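You operate a simulated robot arm through the tools that you are given. There is no shell and no other tool. Be economical: measure what you need, move in short steps, check, and stop when the job is done.

The job below is to be done with a simulated robot arm. You get a single attempt, and the scene is never put back.

Task
Grind all the coffee beans fine, then pull the mill's drawer out.
Fine: set the dial and shut the drawer first, so that none is spilt.

It is judged by the outcome, as a careful person would: the job done as asked, and still so three seconds after it is handed in. It fails if anything else is knocked over, pushed out of place, dropped, spilled or broken.

Robot
A 7-joint arm with a two-finger parallel gripper, fixed in place. Base frame: the origin is at the foot of the arm, x ahead of it, y to its left, z up. Units: mm, rad, N and s.
With the tool pointing down near the work surface it reaches from about 240 to 680 mm from the base axis. Its first joint turns from -1.152 to 1.152 rad. Payload 2.4 kg.
The TCP is the grasp point between the finger pads, 30 mm short of the fingertips. In the tool frame z runs along the fingers and y along their closing line. The gripper opens to 94 mm. The fingers are 28 mm wide and 10 mm thick; the gripper's body (50 by 96 mm) begins 55 mm behind the TCP.
Orientation is told as [roll, pitch, yaw] about the base's x, y, z axes, in that order, counted from this pose: with the fingers straight down and closing along the base's y, the tool's x points along the base's -x, its y along +y and its z along -z.

Tools
- The arm moves only by the tool play_rows. Its argument "motion" is a list of rows, each a list of 3 entries, a list of its own where there are three numbers: the shift along the tool's x, y, z in units of 40 mm (1.0 is 40 mm), then the turn, a rotation vector about the tool's x, y, z in units of 5 degrees (1.0 is 5 degrees), then the finger opening in mm, from 0 to 94. In form: [[[tx, ty, tz], [wx, wy, wz], gripper], ...]. A call has 1 to 12 rows; each row shifts and turns the commanded pose from where the row before left it, along the tool's axes as they then stand. A call with a number of a shift or a turn outside -1 to 1 is refused whole. Rows are played at 5 a second. More than 50 mm and 0.15 rad between two rows, or a gripper value outside its range, and nothing of the call is played. A pose out of reach is approached as far as the arm can. The call stops where the force on the tool passes 40 N (or 10 N more than at its start, if that is more) or the arm is blocked; 0.2 s more then pass. Each finger travels about 153 mm/s and halts on what it meets, pressing with about 26 N; the grip force reading is that of the motor and also rises with nothing between the fingers. The clock runs only during rows and for 0.2 s after the last one: add rows that do not move to give the fingers time. The reply holds the time, the measured pose of the TCP, the force on the tool along the base axes, the opening and the grip force, in the units named above and with some noise, with the torque about the TCP (base axes, N m) and any sound that the robot's microphone picked up, and new pictures: "pictures" is both (left out), scene, wrist or none.
- Cameras (640 x 400 px; columns grow to the right, rows downward): "scene" is fixed at [44.2, 479.6, 1452.1]; the picture's right is [-0.71, -0.70, 0.00], its down [-0.27, 0.28, -0.92] and it looks along [0.65, -0.66, -0.39] (base axes); focal length 370 px, centre (320, 200). "wrist" rides on the gripper at [76, 14, -102] in the tool frame; the picture's right is [-0.18, 0.98, 0.00], its down [-0.75, -0.14, -0.64] and it looks along [-0.63, -0.12, 0.77] (tool axes); focal length 243 px, centre (320, 200). There is no depth. A picture from a camera that has moved, and an enlarged one, comes with that camera's place and axes in the base frame and with its lens. The place of the scene camera against the robot may be out by one fixed shift of up to 18 mm in any direction.
- inspect(camera, box): a new picture of the part [left, top, right, bottom] of that camera's present view, enlarged. It takes no simulated time.
- job_done(): hands the job in; it is judged then, once.

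Go step by step. Nothing tells you positions but the pictures and the camera data: compare them with the known pose of the tool, close in by small moves and look again before you grip or let go. The budget is 120 turns and 200 pictures, counting those below and the enlarged ones. Unless the task says otherwise, let go and move clear before handing in, and close with one line.

The tools are called after "Call:" by a JSON object that holds its "name" and its "arguments". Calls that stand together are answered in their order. play_rows: Moves the arm, as the interface text tells. Its arguments: {"type":"object","properties":{"motion":{"type":"array"},"pictures":{"type":"string","enum":["both","scene","wrist","none"]}},"required":["motion"]} The other tools are called the same way: inspect (camera, box) takes an enlarged picture of a part of a camera's view; job_done () hands the job in.

At the start:

```text
t: 0.0
ee_pos: [356.6, 31.3, 1226.9]
ee_rot: [0.001, 0.002, -0.002]
wrist_force: [-0.7, 0.8, 0.7]
ft_torque: [0.01, 0.0, -0.01]
opening: 93.8
finger_force: 0.1
```

scene: 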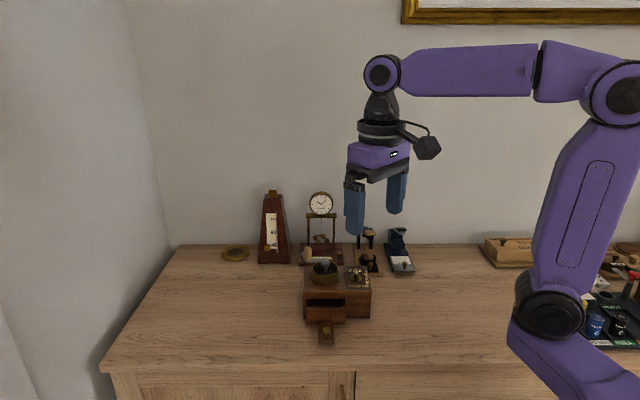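
wrist: 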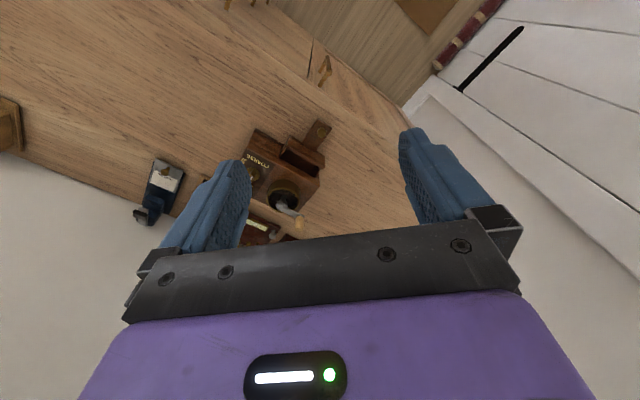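

I see the coffee mill on the table with its drawer open, a hopper with crank and a dial. I'll look closer first.

Call:
{"name": "inspect", "arguments": {"camera": "scene", "box": [270, 220, 420, 350]}}

Call:
{"name": "inspect", "arguments": {"camera": "wrist", "box": [220, 100, 350, 240]}}

```text
3.08 times, centred on (345, 285) of scene
camera zoom: at [44.2, 479.6, 1452.1], right [-0.71, -0.7, 0.0], down [-0.27, 0.28, -0.92], along [0.65, -0.66, -0.39], focal length 1138 px, centre (243, -62)
```

zoom: 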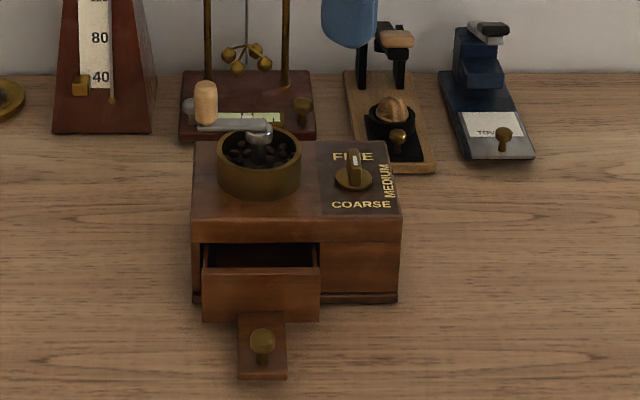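

```text
2.86 times, centred on (285, 170) of wrist
camera zoom: at [280.4, 45.8, 1328.6], right [0.18, 0.98, 0.0], down [0.75, -0.14, 0.64], along [0.63, -0.12, -0.77], focal length 693 px, centre (420, 286)
```

zoom: 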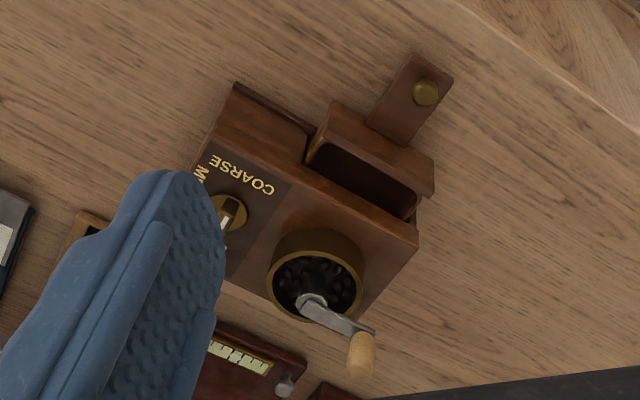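

The mill's hub is near (586,-92,956), the dial near (534,-145,907), and the drawer knob near (490,9,860). I'll move closer to read the dial.

Call:
{"name": "play_rows", "arguments": {"motion": [[[-0.263, -0.642, 0.796], [0, 0, 0], 94], [[-0.263, -0.642, 0.796], [0, 0, 0], 94], [[-0.263, -0.642, 0.796], [0, 0, 0], 94], [[-0.263, -0.642, 0.796], [0, 0, 0], 94], [[-0.263, -0.642, 0.796], [0, 0, 0], 94], [[-0.263, -0.642, 0.796], [0, 0, 0], 94], [[0, 0, 0], [0, 0, 0], 94]]}}

```text
t: 1.6
ee_pos: [420.2, -121.2, 1036.7]
ee_rot: [0.002, 0.001, -0.001]
wrist_force: [0.1, 0.0, 0.1]
ft_torque: [0.0, 0.02, -0.02]
opening: 94.2
finger_force: 0.1
camera wrist: at [342.8, -106.3, 1138.3], right [0.18, 0.98, 0.0], down [0.75, -0.14, 0.64], along [0.63, -0.12, -0.77], focal length 243 px, centre (320, 200)
```

scene: 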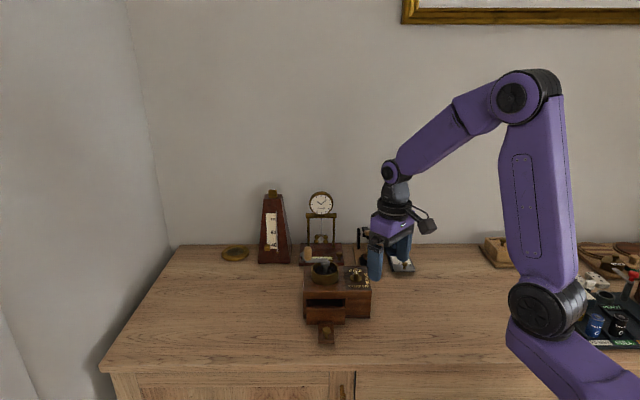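
wrist: 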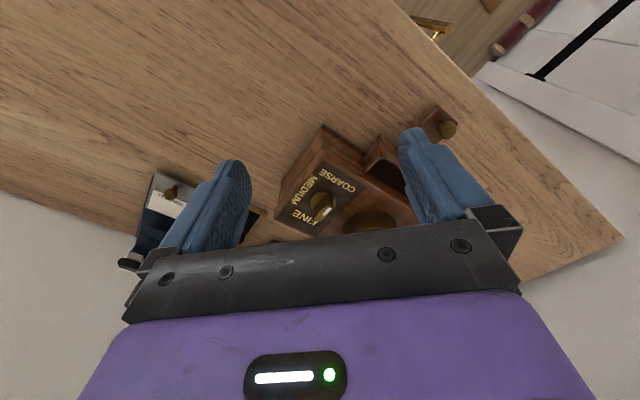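

Call:
{"name": "inspect", "arguments": {"camera": "wrist", "box": [260, 100, 420, 240]}}

Call:
{"name": "inspect", "arguments": {"camera": "scene", "box": [295, 240, 375, 300]}}

```text
2.86 times, centred on (340, 170) of wrist
camera zoom: at [342.8, -106.3, 1138.3], right [0.18, 0.98, 0.0], down [0.75, -0.14, 0.64], along [0.63, -0.12, -0.77], focal length 693 px, centre (263, 286)
```

zoom: 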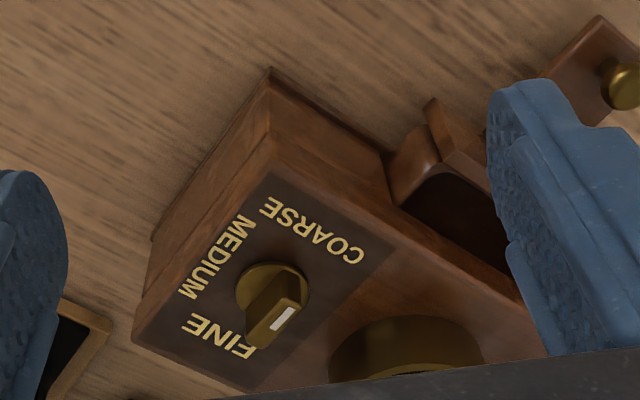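

```text
6.67 times, centred on (335, 270) of scene
camera zoom: at [44.2, 479.6, 1452.1], right [-0.71, -0.7, 0.0], down [-0.27, 0.28, -0.92], along [0.65, -0.66, -0.39], focal length 2466 px, centre (220, -267)
```

zoom: 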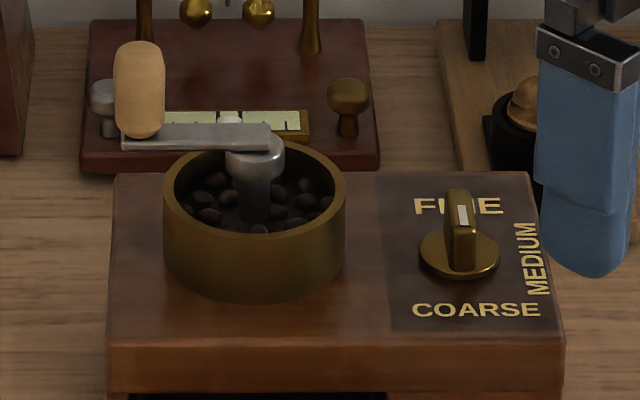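

Call:
{"name": "inspect", "arguments": {"camera": "wrist", "box": [305, 180, 350, 225]}}

Call:
{"name": "inspect", "arguments": {"camera": "scene", "box": [340, 258, 370, 284]}}

```text
8.89 times, centred on (328, 202) of wrist
camera zoom: at [342.8, -106.3, 1138.3], right [0.18, 0.98, 0.0], down [0.75, -0.14, 0.64], along [0.63, -0.12, -0.77], focal length 2157 px, centre (253, 178)
```

zoom: 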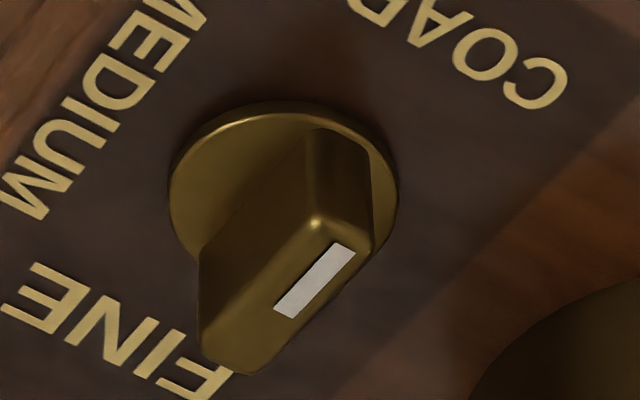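

```text
15.38 times, centred on (355, 271) of scene
camera zoom: at [44.2, 479.6, 1452.1], right [-0.71, -0.7, 0.0], down [-0.27, 0.28, -0.92], along [0.65, -0.66, -0.39], focal length 5690 px, centre (-218, -892)
```

zoom: 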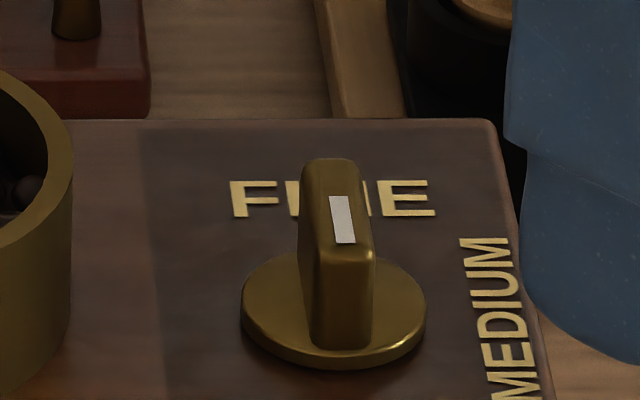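

The dial's white mark is on the COARSE side (wing at about 136°), so it needs about 180° counter-clockwise through MEDIUM. I'll position the gripper above the wing at about (528,-137), with yaw -45° and the fingers partly closed.

Call:
{"name": "play_rows", "arguments": {"motion": [[[0, 0, 0], [0, 0, 1], 40], [[0, 0, 0], [0, 0, 1], 40], [[0, 0, 0], [0, 0, 1], 40], [[0, 0, 0], [0, 0, 1], 40], [[0, 0, 0], [0, 0, 1], 40], [[0, 0, 0], [0, 0, 1], 40], [[0, 0, 0], [0, 0, 1], 40], [[0, 0, 0], [0, 0, 1], 40], [[0, 0, 0], [0, 0, 0.8], 40]], "pictures": "none"}}

```text
t: 3.6
ee_pos: [419.4, -122.8, 1035.9]
ee_rot: [0.0, 0.001, -0.77]
wrist_force: [-0.6, 0.0, -0.6]
ft_torque: [0.01, -0.01, 0.02]
opening: 40.0
finger_force: 0.1
```

Call:
{"name": "play_rows", "arguments": {"motion": [[[-0.733, 0.544, 0.423], [0, 0, 0], 40], [[-0.733, 0.544, 0.423], [0, 0, 0], 40], [[-0.733, 0.544, 0.423], [0, 0, 0], 40], [[0, 0, 0], [0, 0, 0], 40]]}}

Call:
{"name": "inspect", "arguments": {"camera": "wrist", "box": [240, 80, 400, 220]}}

Call:
{"name": "inspect", "arguments": {"camera": "scene", "box": [295, 220, 395, 300]}}

```text
t: 4.6
ee_pos: [528.2, -134.8, 983.9]
ee_rot: [-0.001, 0.001, -0.766]
wrist_force: [0.0, 0.0, -0.2]
ft_torque: [-0.03, 0.03, 0.0]
opening: 40.0
finger_force: 0.2
camera wrist: at [483.5, -72.3, 1085.8], right [0.82, 0.58, 0.0], down [0.44, -0.63, 0.64], along [0.37, -0.52, -0.77], focal length 243 px, centre (320, 200)
```

scene: 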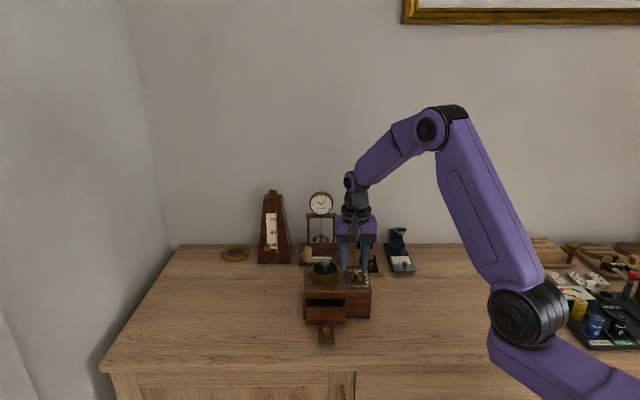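
wrist: 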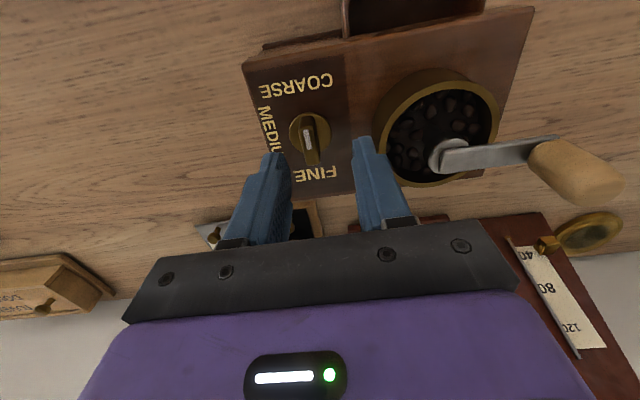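

```text
2.86 times, centred on (320, 150) of wrist
camera zoom: at [483.5, -72.3, 1085.8], right [0.82, 0.58, 0.0], down [0.44, -0.63, 0.64], along [0.37, -0.52, -0.77], focal length 693 px, centre (320, 343)
```

zoom: 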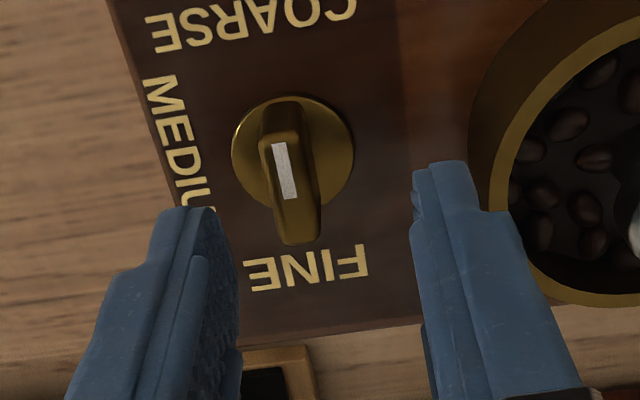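

```text
5.00 times, centred on (345, 260) of scene
camera zoom: at [44.2, 479.6, 1452.1], right [-0.71, -0.7, 0.0], down [-0.27, 0.28, -0.92], along [0.65, -0.66, -0.39], focal length 1849 px, centre (195, -100)
```

zoom: 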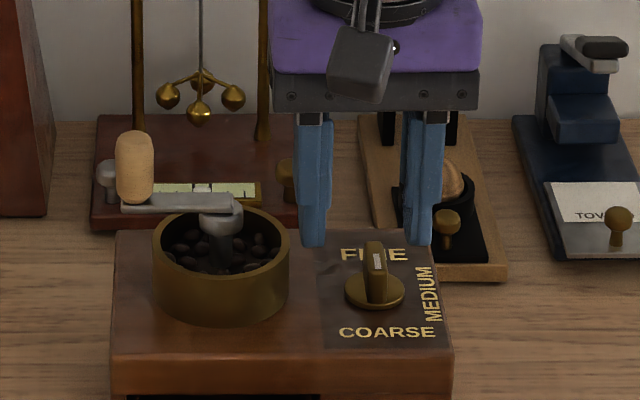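

Call:
{"name": "play_rows", "arguments": {"motion": [[[0.117, -0.137, 0.3], [0, 0, 0], 30], [[0, 0, 0.25], [0, 0, 0], 30], [[0, 0, 0], [0, 0, 0], 30]]}}

Call:
{"name": "inspect", "arguments": {"camera": "wrist", "box": [240, 80, 400, 220]}}

Call:
{"name": "inspect", "arguments": {"camera": "scene", "box": [295, 220, 395, 300]}}

```text
t: 5.4
ee_pos: [520.3, -136.7, 962.5]
ee_rot: [0.0, -0.002, -0.768]
wrist_force: [-0.2, 0.2, 0.6]
ft_torque: [0.01, -0.01, 0.03]
opening: 29.7
finger_force: 0.1
camera wrist: at [475.3, -72.9, 1065.0], right [0.82, 0.58, 0.0], down [0.44, -0.63, 0.64], along [0.37, -0.52, -0.77], focal length 243 px, centre (320, 200)
```

scene: 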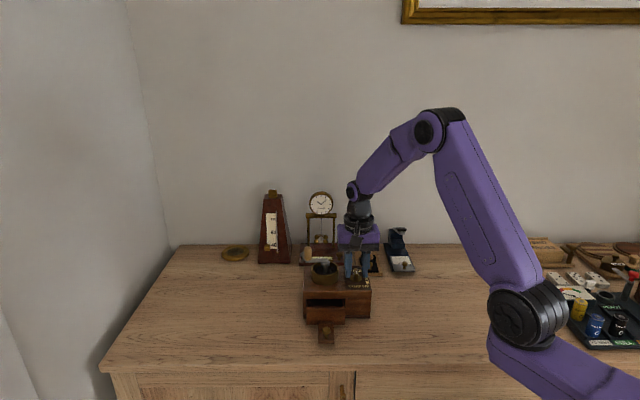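
wrist: 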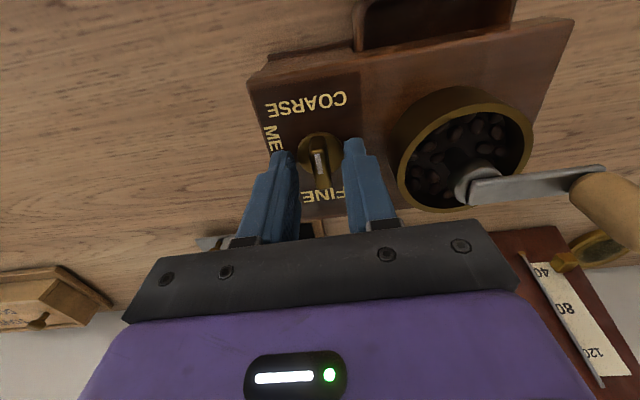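

```text
2.86 times, centred on (320, 150) of wrist
camera zoom: at [475.3, -72.9, 1065.0], right [0.82, 0.58, 0.0], down [0.44, -0.63, 0.64], along [0.37, -0.52, -0.77], focal length 693 px, centre (320, 343)
```

zoom: 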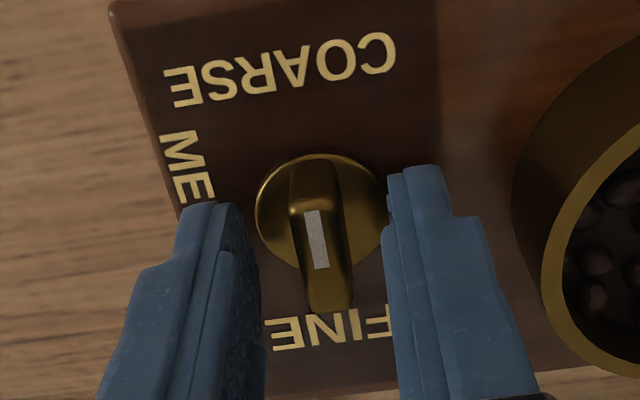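

```text
5.00 times, centred on (345, 260) of scene
camera zoom: at [44.2, 479.6, 1452.1], right [-0.71, -0.7, 0.0], down [-0.27, 0.28, -0.92], along [0.65, -0.66, -0.39], focal length 1849 px, centre (195, -100)
```

zoom: 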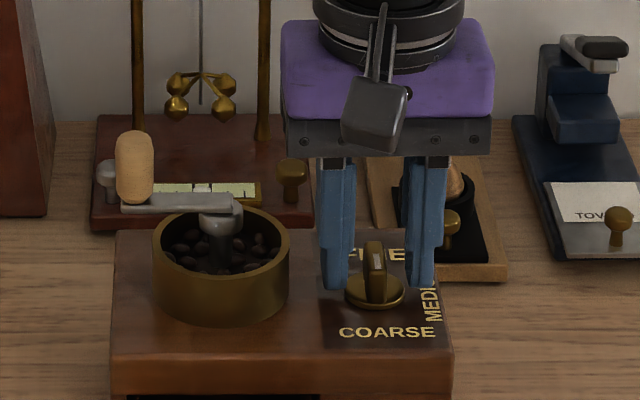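

Call:
{"name": "play_rows", "arguments": {"motion": [[[0.02, 0.027, 0.08], [0, 0, 0], 20], [[0, 0, 0], [0, 0, 0], 12], [[0, 0, 0], [0, 0, 0], 0], [[0, 0, 0], [0, 0, 0], 0]], "pictures": "wrist"}}

Call:
{"name": "inspect", "arguments": {"camera": "wrist", "box": [240, 80, 400, 220]}}

```text
t: 6.4
ee_pos: [519.6, -135.5, 960.3]
ee_rot: [0.001, 0.0, -0.768]
wrist_force: [-2.3, -1.8, 1.0]
ft_torque: [-0.08, -0.05, -0.03]
opening: 9.8
finger_force: 25.4
camera wrist: at [475.3, -72.1, 1062.4], right [0.82, 0.58, 0.0], down [0.44, -0.63, 0.64], along [0.37, -0.52, -0.77], focal length 243 px, centre (320, 200)
```

wrist: 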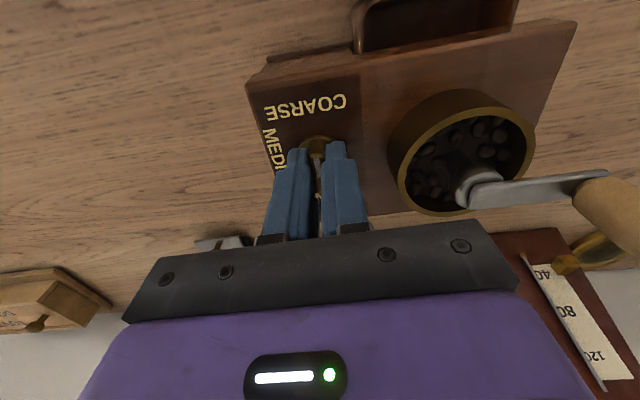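

```text
2.86 times, centred on (320, 150) of wrist
camera zoom: at [475.3, -72.1, 1062.4], right [0.82, 0.58, 0.0], down [0.44, -0.63, 0.64], along [0.37, -0.52, -0.77], focal length 693 px, centre (320, 343)
```

zoom: 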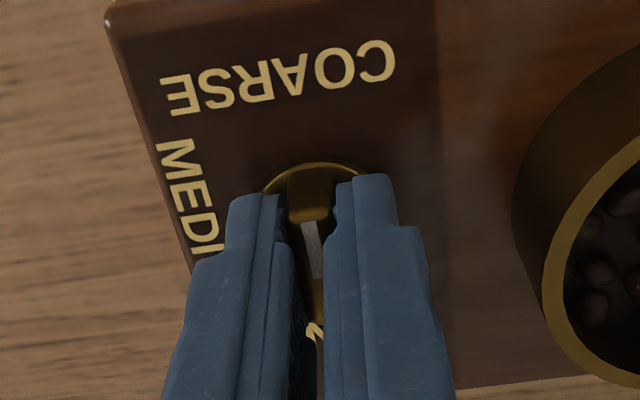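

Call:
{"name": "play_rows", "arguments": {"motion": [[[0, -0.01, 0], [0, 0, -1], 0], [[0, 0, 0], [0, 0, -1], 0], [[0, 0, 0], [0, 0, -1], 0], [[0, 0, 0], [0, 0, -1], 0], [[0, 0, 0], [0, 0, -1], 0], [[0, 0, 0], [0, 0, -1], 0]], "pictures": "wrist"}}

Call:
{"name": "inspect", "arguments": {"camera": "scene", "box": [295, 220, 395, 300]}}

```text
t: 7.8
ee_pos: [520.2, -136.7, 959.8]
ee_rot: [0.0, 0.002, -0.244]
wrist_force: [-13.3, 4.3, 13.6]
ft_torque: [0.08, 0.34, 0.0]
opening: 9.8
finger_force: 26.3
camera wrist: at [449.8, -103.5, 1062.3], right [0.41, 0.91, 0.0], down [0.7, -0.32, 0.64], along [0.58, -0.27, -0.77], focal length 243 px, centre (320, 200)
```

wrist: 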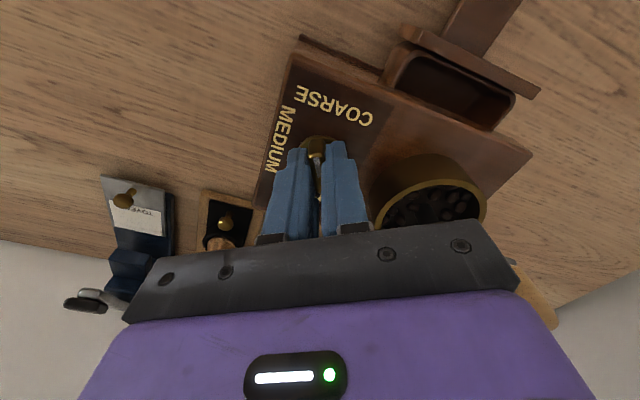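

```text
5.00 times, centred on (345, 260) of scene
camera zoom: at [43.6, 479.8, 1452.0], right [-0.71, -0.7, 0.0], down [-0.27, 0.28, -0.92], along [0.65, -0.66, -0.39], focal length 1849 px, centre (195, -100)
```

zoom: 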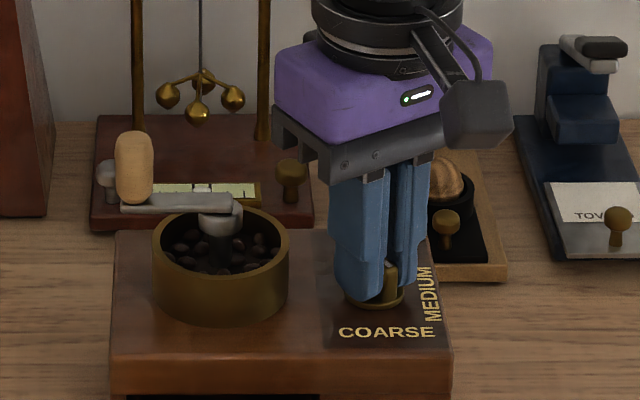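

Call:
{"name": "play_rows", "arguments": {"motion": [[[0.025, 0, -0.03], [0, 0, 0], 0], [[0, 0, 0], [0, 0, 0], 0]], "pictures": "none"}}

```text
t: 8.4
ee_pos: [520.3, -136.4, 961.0]
ee_rot: [-0.001, 0.001, -0.244]
wrist_force: [0.8, 3.8, 0.0]
ft_torque: [0.17, 0.4, 0.03]
opening: 9.7
finger_force: 26.3
```

Forces have relaxed, so I'll continue turning.

Call:
{"name": "play_rows", "arguments": {"motion": [[[0, 0, 0], [0, 0, -1], 0], [[0, 0, 0], [0, 0, -1], 0], [[0, 0, 0], [0, 0, -1], 0], [[0, 0, 0], [0, 0, -1], 0], [[0, 0, 0], [0, 0, -1], 0], [[0, 0, 0], [0, 0, -1], 0]], "pictures": "none"}}

```text
t: 9.8
ee_pos: [519.2, -136.6, 960.4]
ee_rot: [0.001, 0.002, 0.281]
wrist_force: [0.6, -0.8, -0.3]
ft_torque: [-0.35, 0.41, 0.03]
opening: 9.7
finger_force: 25.8
```

Call:
{"name": "play_rows", "arguments": {"motion": [[[0, 0, 0], [0, 0, -1], 0], [[0, 0, 0], [0, 0, -1], 0], [[0, 0, 0], [0, 0, -1], 0], [[0, 0, 0], [0, 0, -1], 0], [[0, 0, 0], [0, 0, -1], 0], [[0, 0, 0], [0, 0, -1], 0]], "pictures": "wrist"}}

Call:
{"name": "inspect", "arguments": {"camera": "scene", "box": [295, 220, 395, 300]}}

```text
t: 11.2
ee_pos: [519.8, -135.9, 961.1]
ee_rot: [0.003, 0.001, 0.804]
wrist_force: [-7.1, -2.8, 0.4]
ft_torque: [-0.34, 0.31, 0.04]
opening: 10.0
finger_force: 25.6
camera wrist: at [456.7, -180.9, 1063.1], right [-0.58, 0.81, 0.0], down [0.63, 0.45, 0.64], along [0.52, 0.37, -0.77], focal length 243 px, centre (320, 200)
```

wrist: 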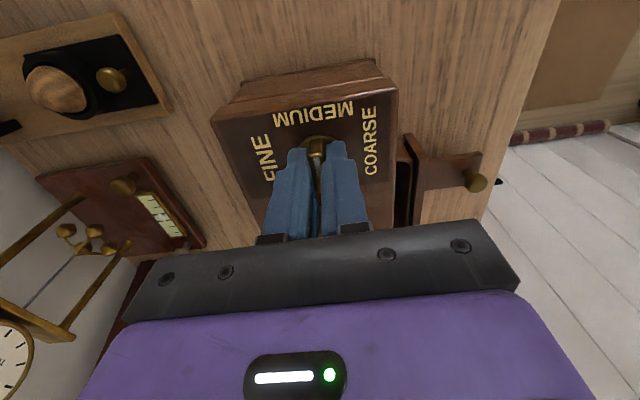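

```text
5.00 times, centred on (345, 260) of scene
camera zoom: at [44.1, 479.5, 1452.1], right [-0.71, -0.7, 0.0], down [-0.27, 0.28, -0.92], along [0.65, -0.66, -0.39], focal length 1849 px, centre (195, -100)
```

zoom: 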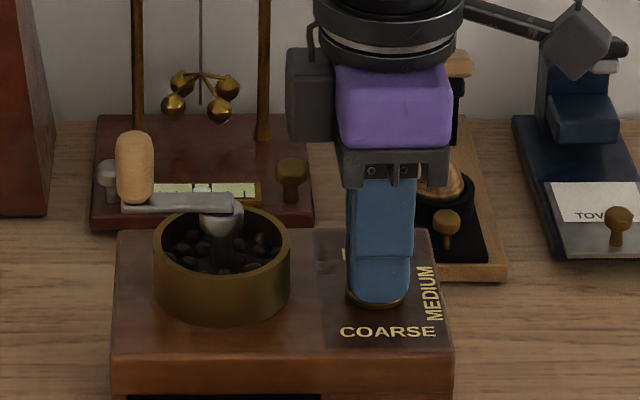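

Call:
{"name": "play_rows", "arguments": {"motion": [[[0, 0, 0], [0, 0, -1], 0], [[0, 0, 0], [0, 0, -1], 0], [[0, 0, 0], [0, 0, -1], 0], [[0, 0, 0], [0, 0, -1], 0], [[0, 0, 0], [0, 0, -1], 0], [[0, 0, 0], [0, 0, -1], 0], [[0, 0, 0], [0, 0, -1], 0], [[0, 0, 0], [0, 0, -1], 0], [[0, 0, 0], [0, 0, -1], 0]], "pictures": "none"}}

```text
t: 13.2
ee_pos: [519.0, -135.1, 962.0]
ee_rot: [0.0, -0.001, 1.593]
wrist_force: [1.0, 2.6, 0.2]
ft_torque: [0.43, 0.09, -0.02]
opening: 10.2
finger_force: 25.5
```

Call:
{"name": "play_rows", "arguments": {"motion": [[[0, 0, 0], [0, 0, -1], 0], [[0, 0, 0], [0, 0, -1], 0], [[0, 0, 0], [0, 0, -1], 0], [[0, 0, 0], [0, 0, -1], 0], [[0, 0, 0], [0, 0, -1], 0], [[0, 0, 0], [0, 0, -1], 0], [[0, 0, 0], [0, 0, -1], 0], [[0, 0, 0], [0, 0, -1], 0]], "pictures": "wrist"}}

Call:
{"name": "inspect", "arguments": {"camera": "wrist", "box": [240, 80, 400, 220]}}

Call:
{"name": "inspect", "arguments": {"camera": "scene", "box": [295, 220, 395, 300]}}

```text
t: 15.0
ee_pos: [520.6, -136.4, 960.8]
ee_rot: [0.001, -0.001, 2.289]
wrist_force: [0.4, 2.3, -0.4]
ft_torque: [0.16, 0.27, 0.03]
opening: 9.8
finger_force: 25.7
camera wrist: at [559.4, -202.6, 1062.9], right [-0.86, -0.51, 0.0], down [-0.39, 0.66, 0.64], along [-0.33, 0.55, -0.77], focal length 243 px, centre (320, 200)
```

wrist: 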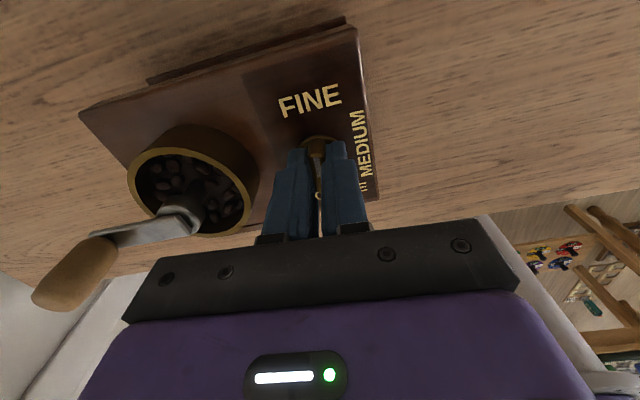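

```text
2.86 times, centred on (320, 150) of wrist
camera zoom: at [559.4, -202.6, 1062.9], right [-0.86, -0.51, 0.0], down [-0.39, 0.66, 0.64], along [-0.33, 0.55, -0.77], focal length 693 px, centre (320, 343)
```

zoom: 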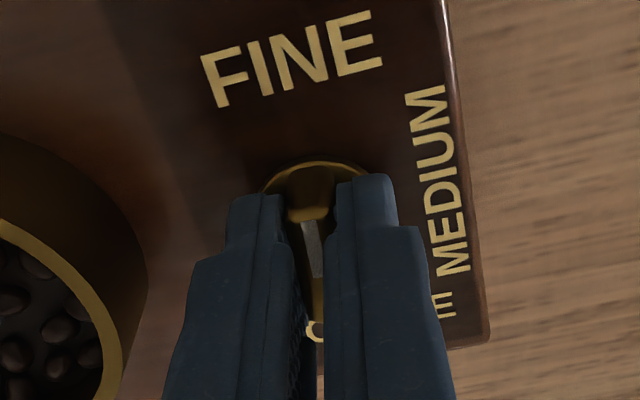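

```text
5.00 times, centred on (345, 260) of scene
camera zoom: at [44.4, 479.6, 1452.1], right [-0.71, -0.7, 0.0], down [-0.27, 0.28, -0.92], along [0.65, -0.66, -0.39], focal length 1849 px, centre (195, -100)
```

zoom: 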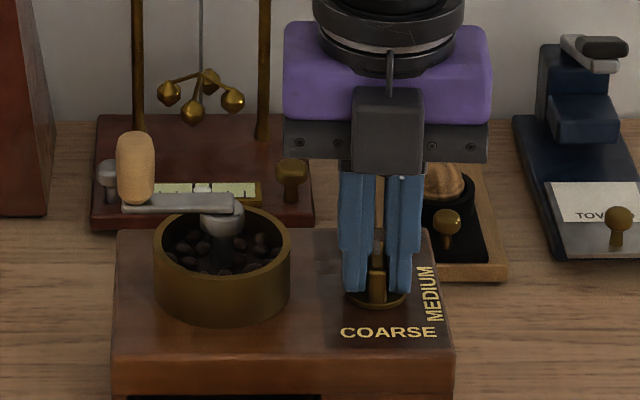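

Call:
{"name": "play_rows", "arguments": {"motion": [[[0, 0, 0], [0, 0, -0.35], 0], [[0, 0, 0], [0, 0, -0.35], 0], [[0, 0, 0], [0, 0, 0], 0]], "pictures": "none"}}

Call:
{"name": "play_rows", "arguments": {"motion": [[[0, 0, 0], [0, 0, 0], 30], [[0, 0, -0.5], [0, 0, 0], 40], [[0, 0, -0.9], [0, 0, 0], 40], [[0, 0, -0.5], [0, 0, 0], 40], [[0, 0, 0], [0, 0, 0], 40]]}}

Call:
{"name": "inspect", "arguments": {"camera": "wrist", "box": [240, 80, 400, 220]}}

Call:
{"name": "inspect", "arguments": {"camera": "scene", "box": [295, 220, 395, 300]}}

```text
t: 15.8
ee_pos: [520.3, -137.0, 962.0]
ee_rot: [-0.001, 0.0, 2.348]
wrist_force: [-0.5, -0.4, 1.1]
ft_torque: [0.02, 0.33, 0.05]
opening: 9.5
finger_force: 26.4
```

```text
t: 17.0
ee_pos: [521.1, -138.1, 1037.1]
ee_rot: [-0.001, -0.001, 2.345]
wrist_force: [0.5, 0.9, -0.2]
ft_torque: [0.03, -0.02, -0.03]
opening: 39.7
finger_force: 0.0
camera wrist: at [563.5, -202.0, 1139.5], right [-0.83, -0.56, 0.0], down [-0.43, 0.64, 0.64], along [-0.36, 0.53, -0.77], focal length 243 px, centre (320, 200)
```

scene: 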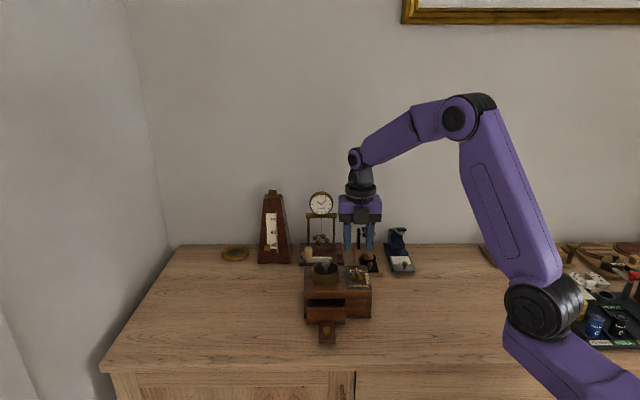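
wrist: 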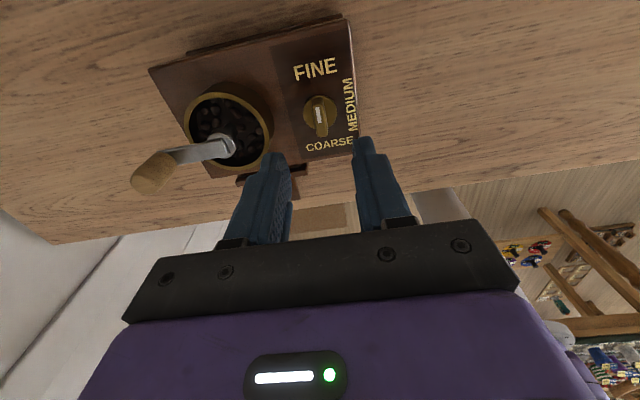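

```text
2.86 times, centred on (320, 150) of wrist
camera zoom: at [563.5, -202.0, 1139.5], right [-0.83, -0.56, 0.0], down [-0.43, 0.64, 0.64], along [-0.36, 0.53, -0.77], focal length 693 px, centre (320, 343)
```

zoom: 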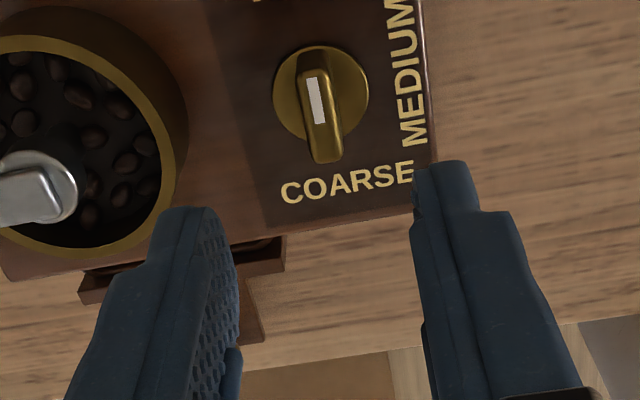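

```text
5.00 times, centred on (345, 260) of scene
camera zoom: at [44.2, 479.6, 1452.1], right [-0.71, -0.7, 0.0], down [-0.27, 0.28, -0.92], along [0.65, -0.66, -0.39], focal length 1849 px, centre (195, -100)
```

zoom: 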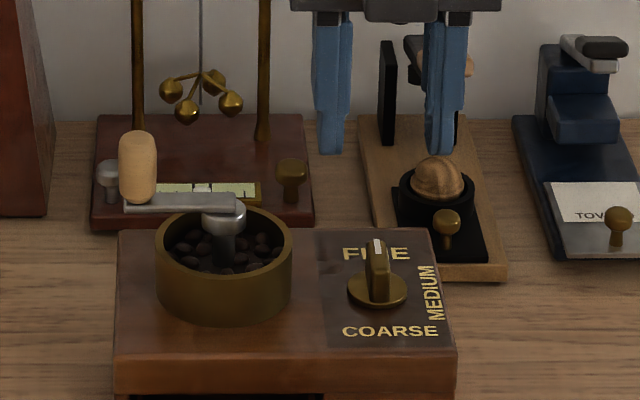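

The dial is on FINE. I'll turn the wrist back so the camera faces the drawer side.

Call:
{"name": "play_rows", "arguments": {"motion": [[[0, 0, 0], [0, 0, 1], 40], [[0, 0, 0], [0, 0, 1], 40], [[0, 0, 0], [0, 0, 1], 40], [[0, 0, 0], [0, 0, 1], 40], [[0, 0, 0], [0, 0, 1], 40], [[0, 0, 0], [0, 0, 1], 40], [[0, 0, 0], [0, 0, 1], 40], [[0, 0, 0], [0, 0, 1], 40], [[0, 0, 0], [0, 0, 1], 40], [[0, 0, 0], [0, 0, 1], 40], [[0, 0, 0], [0, 0, 1], 40], [[0, 0, 0], [0, 0, 1], 40]], "pictures": "none"}}

Call:
{"name": "play_rows", "arguments": {"motion": [[[0, 0, 0], [0, 0, 1], 40], [[0, 0, 0], [0, 0, 1], 40], [[0, 0, 0], [0, 0, 1], 40], [[0, 0, 0], [0, 0, 1], 40], [[0, 0, 0], [0, 0, 1], 40], [[0, 0, 0], [0, 0, 1], 40], [[0, 0, 0], [0, 0, 1], 40], [[0, 0, 0], [0, 0, 1], 40], [[0, 0, 0], [0, 0, 1], 40], [[0, 0, 0], [0, 0, 1], 40], [[0, 0, 0], [0, 0, 1], 40], [[0, 0, 0], [0, 0, 1], 40]], "pictures": "none"}}

Call:
{"name": "play_rows", "arguments": {"motion": [[[0, 0, 0], [0, 0, 1], 40], [[0, 0, 0], [0, 0, 1], 40], [[0, 0, 0], [0, 0, 1], 40], [[0, 0, 0], [0, 0, 1], 40], [[0, 0, 0], [0, 0, 1], 40], [[0, 0, 0], [0, 0, 1], 40], [[0, 0, 0], [0, 0, 1], 40], [[0, 0, 0], [0, 0, 1], 40], [[0, 0, 0], [0, 0, 1], 40], [[0, 0, 0], [0, 0, 1], 40], [[0, 0, 0], [0, 0, 1], 40], [[0, 0, 0], [0, 0, 0.8], 40]], "pictures": "none"}}

```text
t: 19.6
ee_pos: [519.4, -136.6, 1037.5]
ee_rot: [-0.001, 0.0, 1.299]
wrist_force: [-0.1, -0.8, -0.4]
ft_torque: [-0.03, -0.02, -0.01]
opening: 40.0
finger_force: 0.0
```

```text
t: 22.2
ee_pos: [522.0, -136.0, 1036.9]
ee_rot: [-0.001, 0.0, 0.252]
wrist_force: [0.9, -0.2, 0.5]
ft_torque: [-0.02, -0.04, 0.01]
opening: 39.9
finger_force: 0.0
```

```text
t: 24.8
ee_pos: [520.3, -137.7, 1036.1]
ee_rot: [-0.001, 0.002, -0.779]
wrist_force: [0.1, -0.8, 0.3]
ft_torque: [0.01, -0.02, -0.02]
opening: 40.1
finger_force: 0.0
```

Call:
{"name": "play_rows", "arguments": {"motion": [[[0.74, 0.4825, 0], [0, 0, 0], 40], [[0.74, 0.4825, 0], [0, 0, 0], 40], [[0.74, 0.4825, 0.3], [0, 0, 0], 40], [[0.74, 0.4825, 0.85], [0, 0, 0], 40], [[0, 0, 0], [0, 0, 0], 40]], "pictures": "wrist"}}

Call:
{"name": "inspect", "arguments": {"camera": "wrist", "box": [220, 0, 460, 200]}}

Call:
{"name": "inspect", "arguments": {"camera": "scene", "box": [290, 250, 390, 350]}}

```text
t: 26.0
ee_pos: [489.3, 1.9, 992.0]
ee_rot: [0.0, -0.001, -0.777]
wrist_force: [0.1, 0.3, -0.4]
ft_torque: [0.04, 0.05, 0.01]
opening: 39.9
finger_force: 0.2
camera wrist: at [444.8, 65.7, 1093.7], right [0.82, 0.57, 0.0], down [0.44, -0.63, 0.64], along [0.37, -0.53, -0.77], focal length 243 px, centre (320, 200)
```

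wrist: 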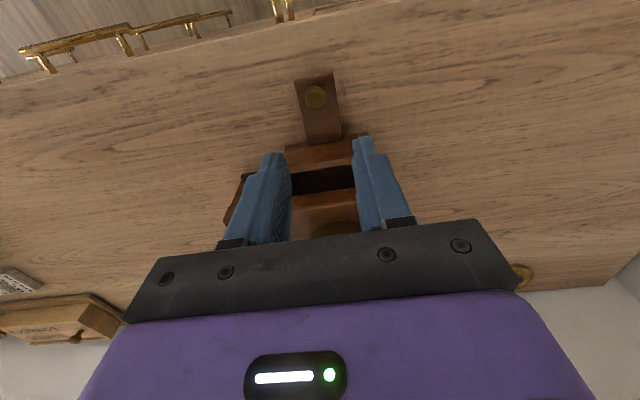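

```text
2.00 times, centred on (340, 100) of wrist
camera zoom: at [444.8, 65.7, 1093.7], right [0.82, 0.57, 0.0], down [0.44, -0.63, 0.64], along [0.37, -0.53, -0.77], focal length 485 px, centre (280, 400)
```

zoom: 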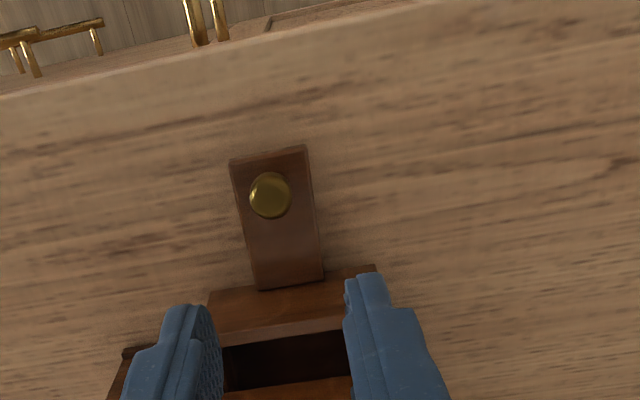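

```text
4.00 times, centred on (340, 300) of scene
camera zoom: at [44.2, 479.6, 1452.1], right [-0.71, -0.7, 0.0], down [-0.27, 0.28, -0.92], along [0.65, -0.66, -0.39], focal length 1479 px, centre (240, -200)
```

zoom: 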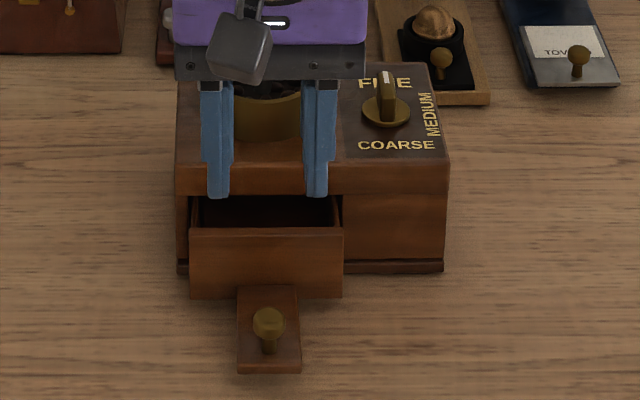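

Next I'll lower over the drawer knob, estimated at (479,9,881).

Call:
{"name": "play_rows", "arguments": {"motion": [[[0.155, -0.025, 0.8], [0, 0, 0], 40], [[0.155, -0.025, 0.8], [0, 0, 0], 40], [[0, 0, 0], [0, 0, 0], 40]], "pictures": "wrist"}}

Call:
{"name": "inspect", "arguments": {"camera": "wrist", "box": [240, 60, 400, 200]}}

Call:
{"name": "inspect", "arguments": {"camera": "scene", "box": [290, 250, 390, 350]}}

```text
t: 26.8
ee_pos: [479.4, 10.4, 928.1]
ee_rot: [-0.001, 0.0, -0.776]
wrist_force: [0.5, -0.5, 0.9]
ft_torque: [0.03, -0.02, -0.01]
opening: 40.1
finger_force: 0.1
camera wrist: at [434.8, 73.1, 1029.1], right [0.82, 0.57, 0.0], down [0.44, -0.63, 0.64], along [0.37, -0.53, -0.77], focal length 243 px, centre (320, 200)
```

wrist: 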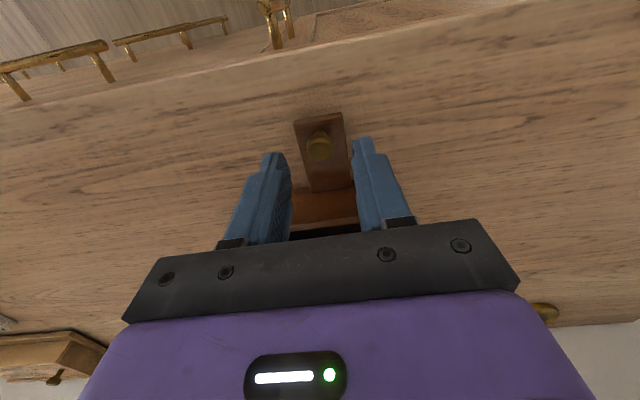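

```text
2.86 times, centred on (320, 130) of wrist
camera zoom: at [434.8, 73.1, 1029.1], right [0.82, 0.57, 0.0], down [0.44, -0.63, 0.64], along [0.37, -0.53, -0.77], focal length 693 px, centre (320, 400)
```

zoom: 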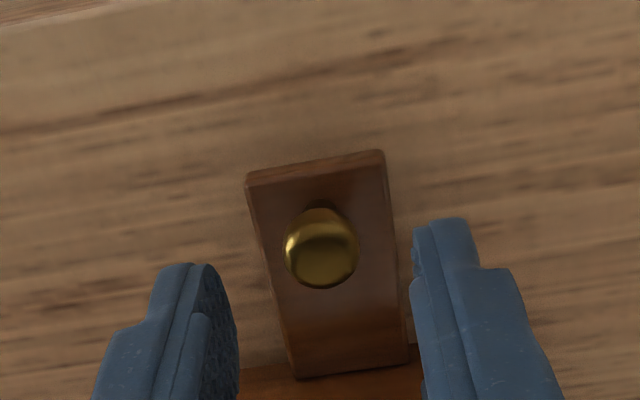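

```text
4.00 times, centred on (340, 300) of scene
camera zoom: at [44.2, 479.6, 1452.1], right [-0.71, -0.7, 0.0], down [-0.27, 0.28, -0.92], along [0.65, -0.66, -0.39], focal length 1479 px, centre (240, -200)
```

zoom: 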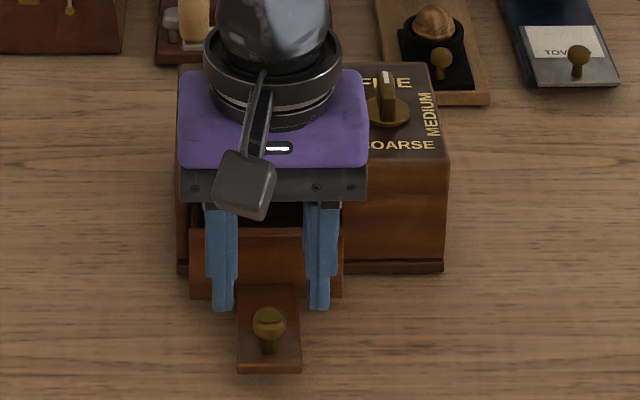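

Call:
{"name": "play_rows", "arguments": {"motion": [[[-0.03, -0.02, 0.3], [0, 0, 0], 40], [[0, 0, 0.35], [0, 0, 0], 40], [[0, 0, 0], [0, 0, 0], 24], [[0, 0, 0], [0, 0, 0], 0], [[0, 0, 0], [0, 0, 0], 0]], "pictures": "wrist"}}

Call:
{"name": "inspect", "arguments": {"camera": "scene", "box": [290, 250, 390, 350]}}

```text
t: 28.0
ee_pos: [479.3, 6.9, 901.5]
ee_rot: [0.0, 0.001, -0.778]
wrist_force: [2.7, 2.5, 0.7]
ft_torque: [-0.09, -0.18, 0.07]
opening: 16.9
finger_force: 26.0
camera wrist: at [435.5, 71.2, 1003.0], right [0.82, 0.57, 0.0], down [0.44, -0.63, 0.64], along [0.37, -0.53, -0.77], focal length 243 px, centre (320, 200)
```

wrist: 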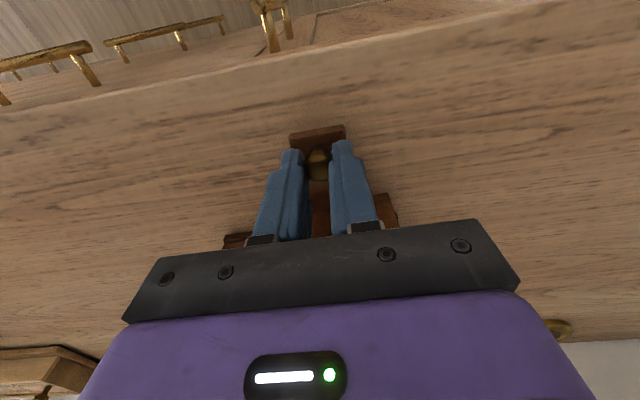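

```text
4.00 times, centred on (340, 300) of scene
camera zoom: at [44.3, 479.6, 1452.0], right [-0.71, -0.7, 0.0], down [-0.27, 0.28, -0.92], along [0.65, -0.66, -0.39], focal length 1479 px, centre (240, -200)
```

zoom: 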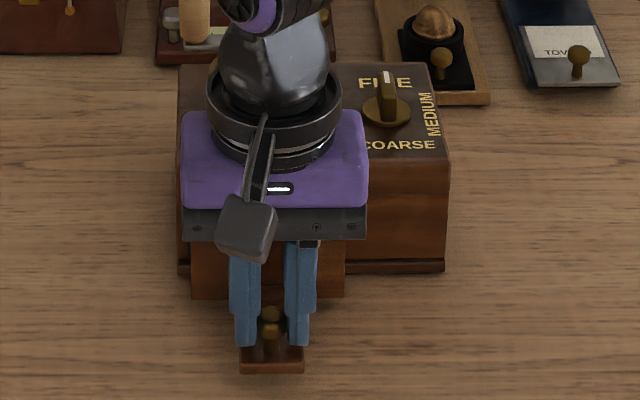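

Call:
{"name": "play_rows", "arguments": {"motion": [[[-0.2, -0.004, 0], [0, 0, 0], 0], [[-0.2, -0.004, 0], [0, 0, 0], 0], [[0, 0, 0], [0, 0, 0], 0]], "pictures": "none"}}

Call:
{"name": "inspect", "arguments": {"camera": "scene", "box": [290, 250, 390, 350]}}

```text
t: 28.8
ee_pos: [491.3, -5.2, 901.6]
ee_rot: [0.0, 0.0, -0.776]
wrist_force: [0.9, 2.2, 0.0]
ft_torque: [0.04, 0.01, 0.05]
opening: 17.1
finger_force: 26.0
```

```text
4.00 times, centred on (340, 300) of scene
camera zoom: at [44.3, 479.6, 1452.0], right [-0.71, -0.7, 0.0], down [-0.27, 0.28, -0.92], along [0.65, -0.66, -0.39], focal length 1479 px, centre (240, -200)
```

zoom: 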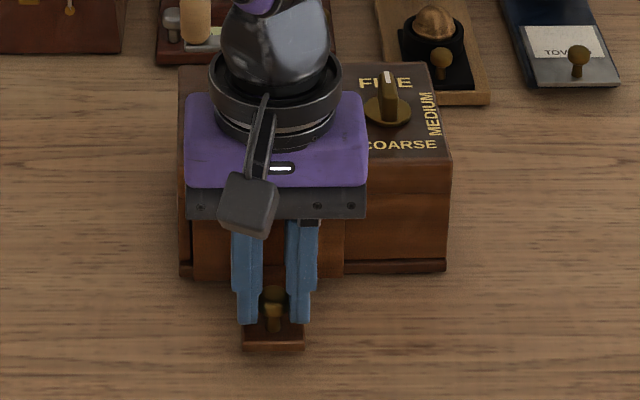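

Call:
{"name": "play_rows", "arguments": {"motion": [[[-0.1, -0.004, 0], [0, 0, 0], 0], [[-0.1, -0.004, 0], [0, 0, 0], 0], [[0, 0, 0], [0, 0, 0], 0]], "pictures": "none"}}

Call:
{"name": "inspect", "arguments": {"camera": "scene", "box": [290, 250, 390, 350]}}

```text
t: 29.6
ee_pos: [497.0, -12.0, 900.3]
ee_rot: [0.0, 0.002, -0.775]
wrist_force: [-1.6, -3.4, 5.0]
ft_torque: [0.05, 0.1, -0.01]
opening: 17.0
finger_force: 26.0
```

```text
4.00 times, centred on (340, 300) of scene
camera zoom: at [44.0, 479.5, 1452.1], right [-0.71, -0.7, 0.0], down [-0.27, 0.28, -0.92], along [0.65, -0.66, -0.39], focal length 1479 px, centre (240, -200)
```

zoom: 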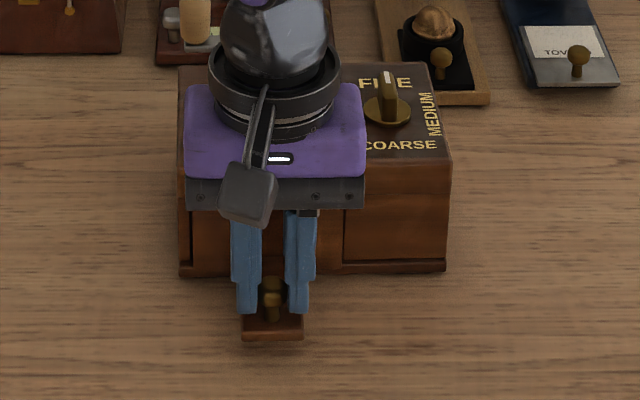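

Call:
{"name": "play_rows", "arguments": {"motion": [[[-0.08, -0.002, 0], [0, 0, 0], 0], [[0, 0, 0], [0, 0, 0], 0]], "pictures": "none"}}

Call:
{"name": "inspect", "arguments": {"camera": "scene", "box": [325, 290, 385, 330]}}

```text
t: 30.2
ee_pos: [497.7, -12.5, 900.8]
ee_rot: [0.0, 0.001, -0.776]
wrist_force: [-5.4, -5.1, 7.1]
ft_torque: [-0.13, 0.07, 0.05]
opening: 17.0
finger_force: 26.5
```

```text
10.00 times, centred on (355, 310) of scene
camera zoom: at [43.9, 479.5, 1452.1], right [-0.71, -0.7, 0.0], down [-0.27, 0.28, -0.92], along [0.65, -0.66, -0.39], focal length 3698 px, centre (-30, -900)
```

zoom: 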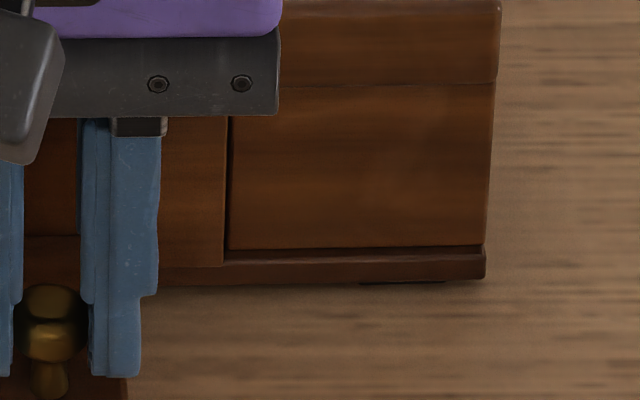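

Call:
{"name": "play_rows", "arguments": {"motion": [[[-0.05, 0, -0.015], [0, 0, 0], 0], [[0, 0, 0], [0, 0, 0], 0]], "pictures": "none"}}

Call:
{"name": "inspect", "arguments": {"camera": "scene", "box": [325, 290, 385, 330]}}

```text
t: 30.8
ee_pos: [498.0, -12.9, 899.8]
ee_rot: [0.0, 0.002, -0.777]
wrist_force: [-2.5, -2.8, 0.3]
ft_torque: [0.08, 0.09, -0.03]
opening: 17.1
finger_force: 25.7
```

```text
10.00 times, centred on (355, 310) of scene
camera zoom: at [44.2, 479.5, 1452.1], right [-0.71, -0.7, 0.0], down [-0.27, 0.28, -0.92], along [0.65, -0.66, -0.39], focal length 3698 px, centre (-30, -900)
```

zoom: 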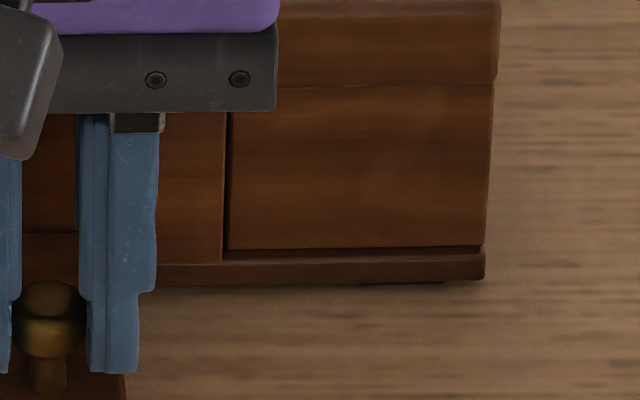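

Call:
{"name": "play_rows", "arguments": {"motion": [[[-0.05, 0, 0], [0, 0, 0], 0], [[-0.05, 0, 0], [0, 0, 0], 0], [[0, 0, 0], [0, 0, 0], 0]], "pictures": "none"}}

Call:
{"name": "inspect", "arguments": {"camera": "scene", "box": [325, 290, 385, 330]}}

```text
t: 31.6
ee_pos: [501.8, -14.7, 901.4]
ee_rot: [0.0, 0.0, -0.773]
wrist_force: [-4.0, 11.2, -0.2]
ft_torque: [0.07, 0.11, -0.01]
opening: 17.1
finger_force: 26.1
```

```text
10.00 times, centred on (355, 310) of scene
camera zoom: at [44.1, 479.9, 1452.0], right [-0.71, -0.7, 0.0], down [-0.27, 0.28, -0.92], along [0.65, -0.66, -0.39], focal length 3698 px, centre (-30, -900)
```

zoom: 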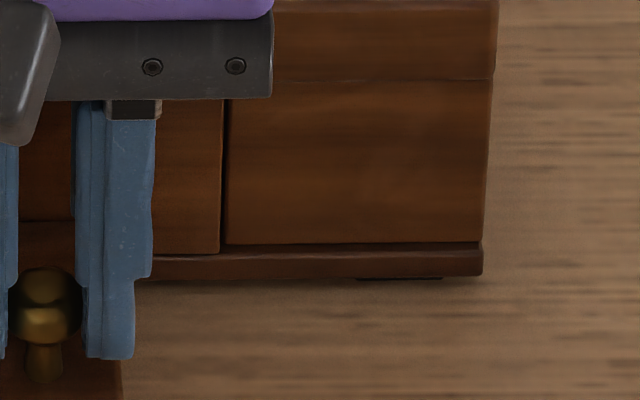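

Resistance appeared, so the drawer may be home. I'll release, lift and look.

Call:
{"name": "play_rows", "arguments": {"motion": [[[0, 0, 0], [0, 0, 0], 36], [[0, 0, 0], [0, 0, 0], 36], [[0.3, 0, -0.9], [0, 0, 0], 36], [[0.5, 0, -0.9], [0, 0, 0], 36], [[0.5, 0, -0.4], [0, 0, 0], 36], [[0, 0, 0], [0, 0, 0], 36]], "pictures": "wrist"}}

Call:
{"name": "inspect", "arguments": {"camera": "scene", "box": [290, 250, 390, 350]}}

Call:
{"name": "inspect", "arguments": {"camera": "wrist", "box": [220, 60, 440, 200]}}

```text
t: 33.0
ee_pos: [466.3, 20.8, 990.1]
ee_rot: [0.0, 0.001, -0.776]
wrist_force: [0.4, -0.7, 0.2]
ft_torque: [0.01, -0.01, 0.03]
opening: 35.9
finger_force: 0.0
camera wrist: at [422.0, 83.8, 1091.5], right [0.82, 0.57, 0.0], down [0.44, -0.63, 0.64], along [0.37, -0.53, -0.77], focal length 243 px, centre (320, 200)
```

wrist: 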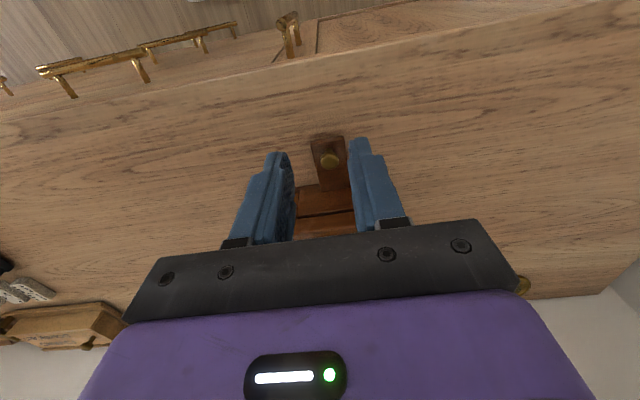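

```text
4.00 times, centred on (340, 300) of scene
camera zoom: at [44.2, 479.6, 1452.1], right [-0.71, -0.7, 0.0], down [-0.27, 0.28, -0.92], along [0.65, -0.66, -0.39], focal length 1479 px, centre (240, -200)
```

zoom: 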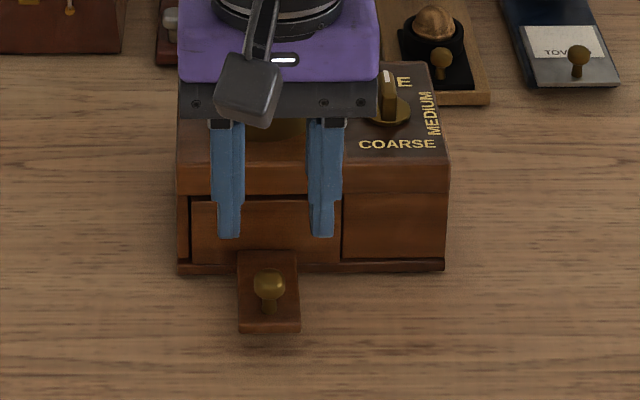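

```text
2.86 times, centred on (330, 130) of wrist
camera zoom: at [422.0, 83.8, 1091.5], right [0.82, 0.57, 0.0], down [0.44, -0.63, 0.64], along [0.37, -0.53, -0.77], focal length 693 px, centre (291, 400)
```

zoom: 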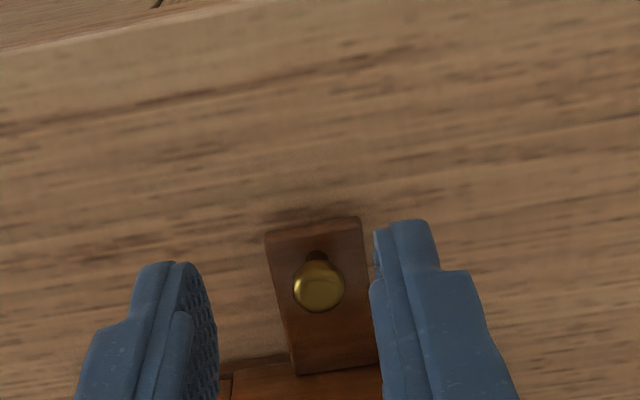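

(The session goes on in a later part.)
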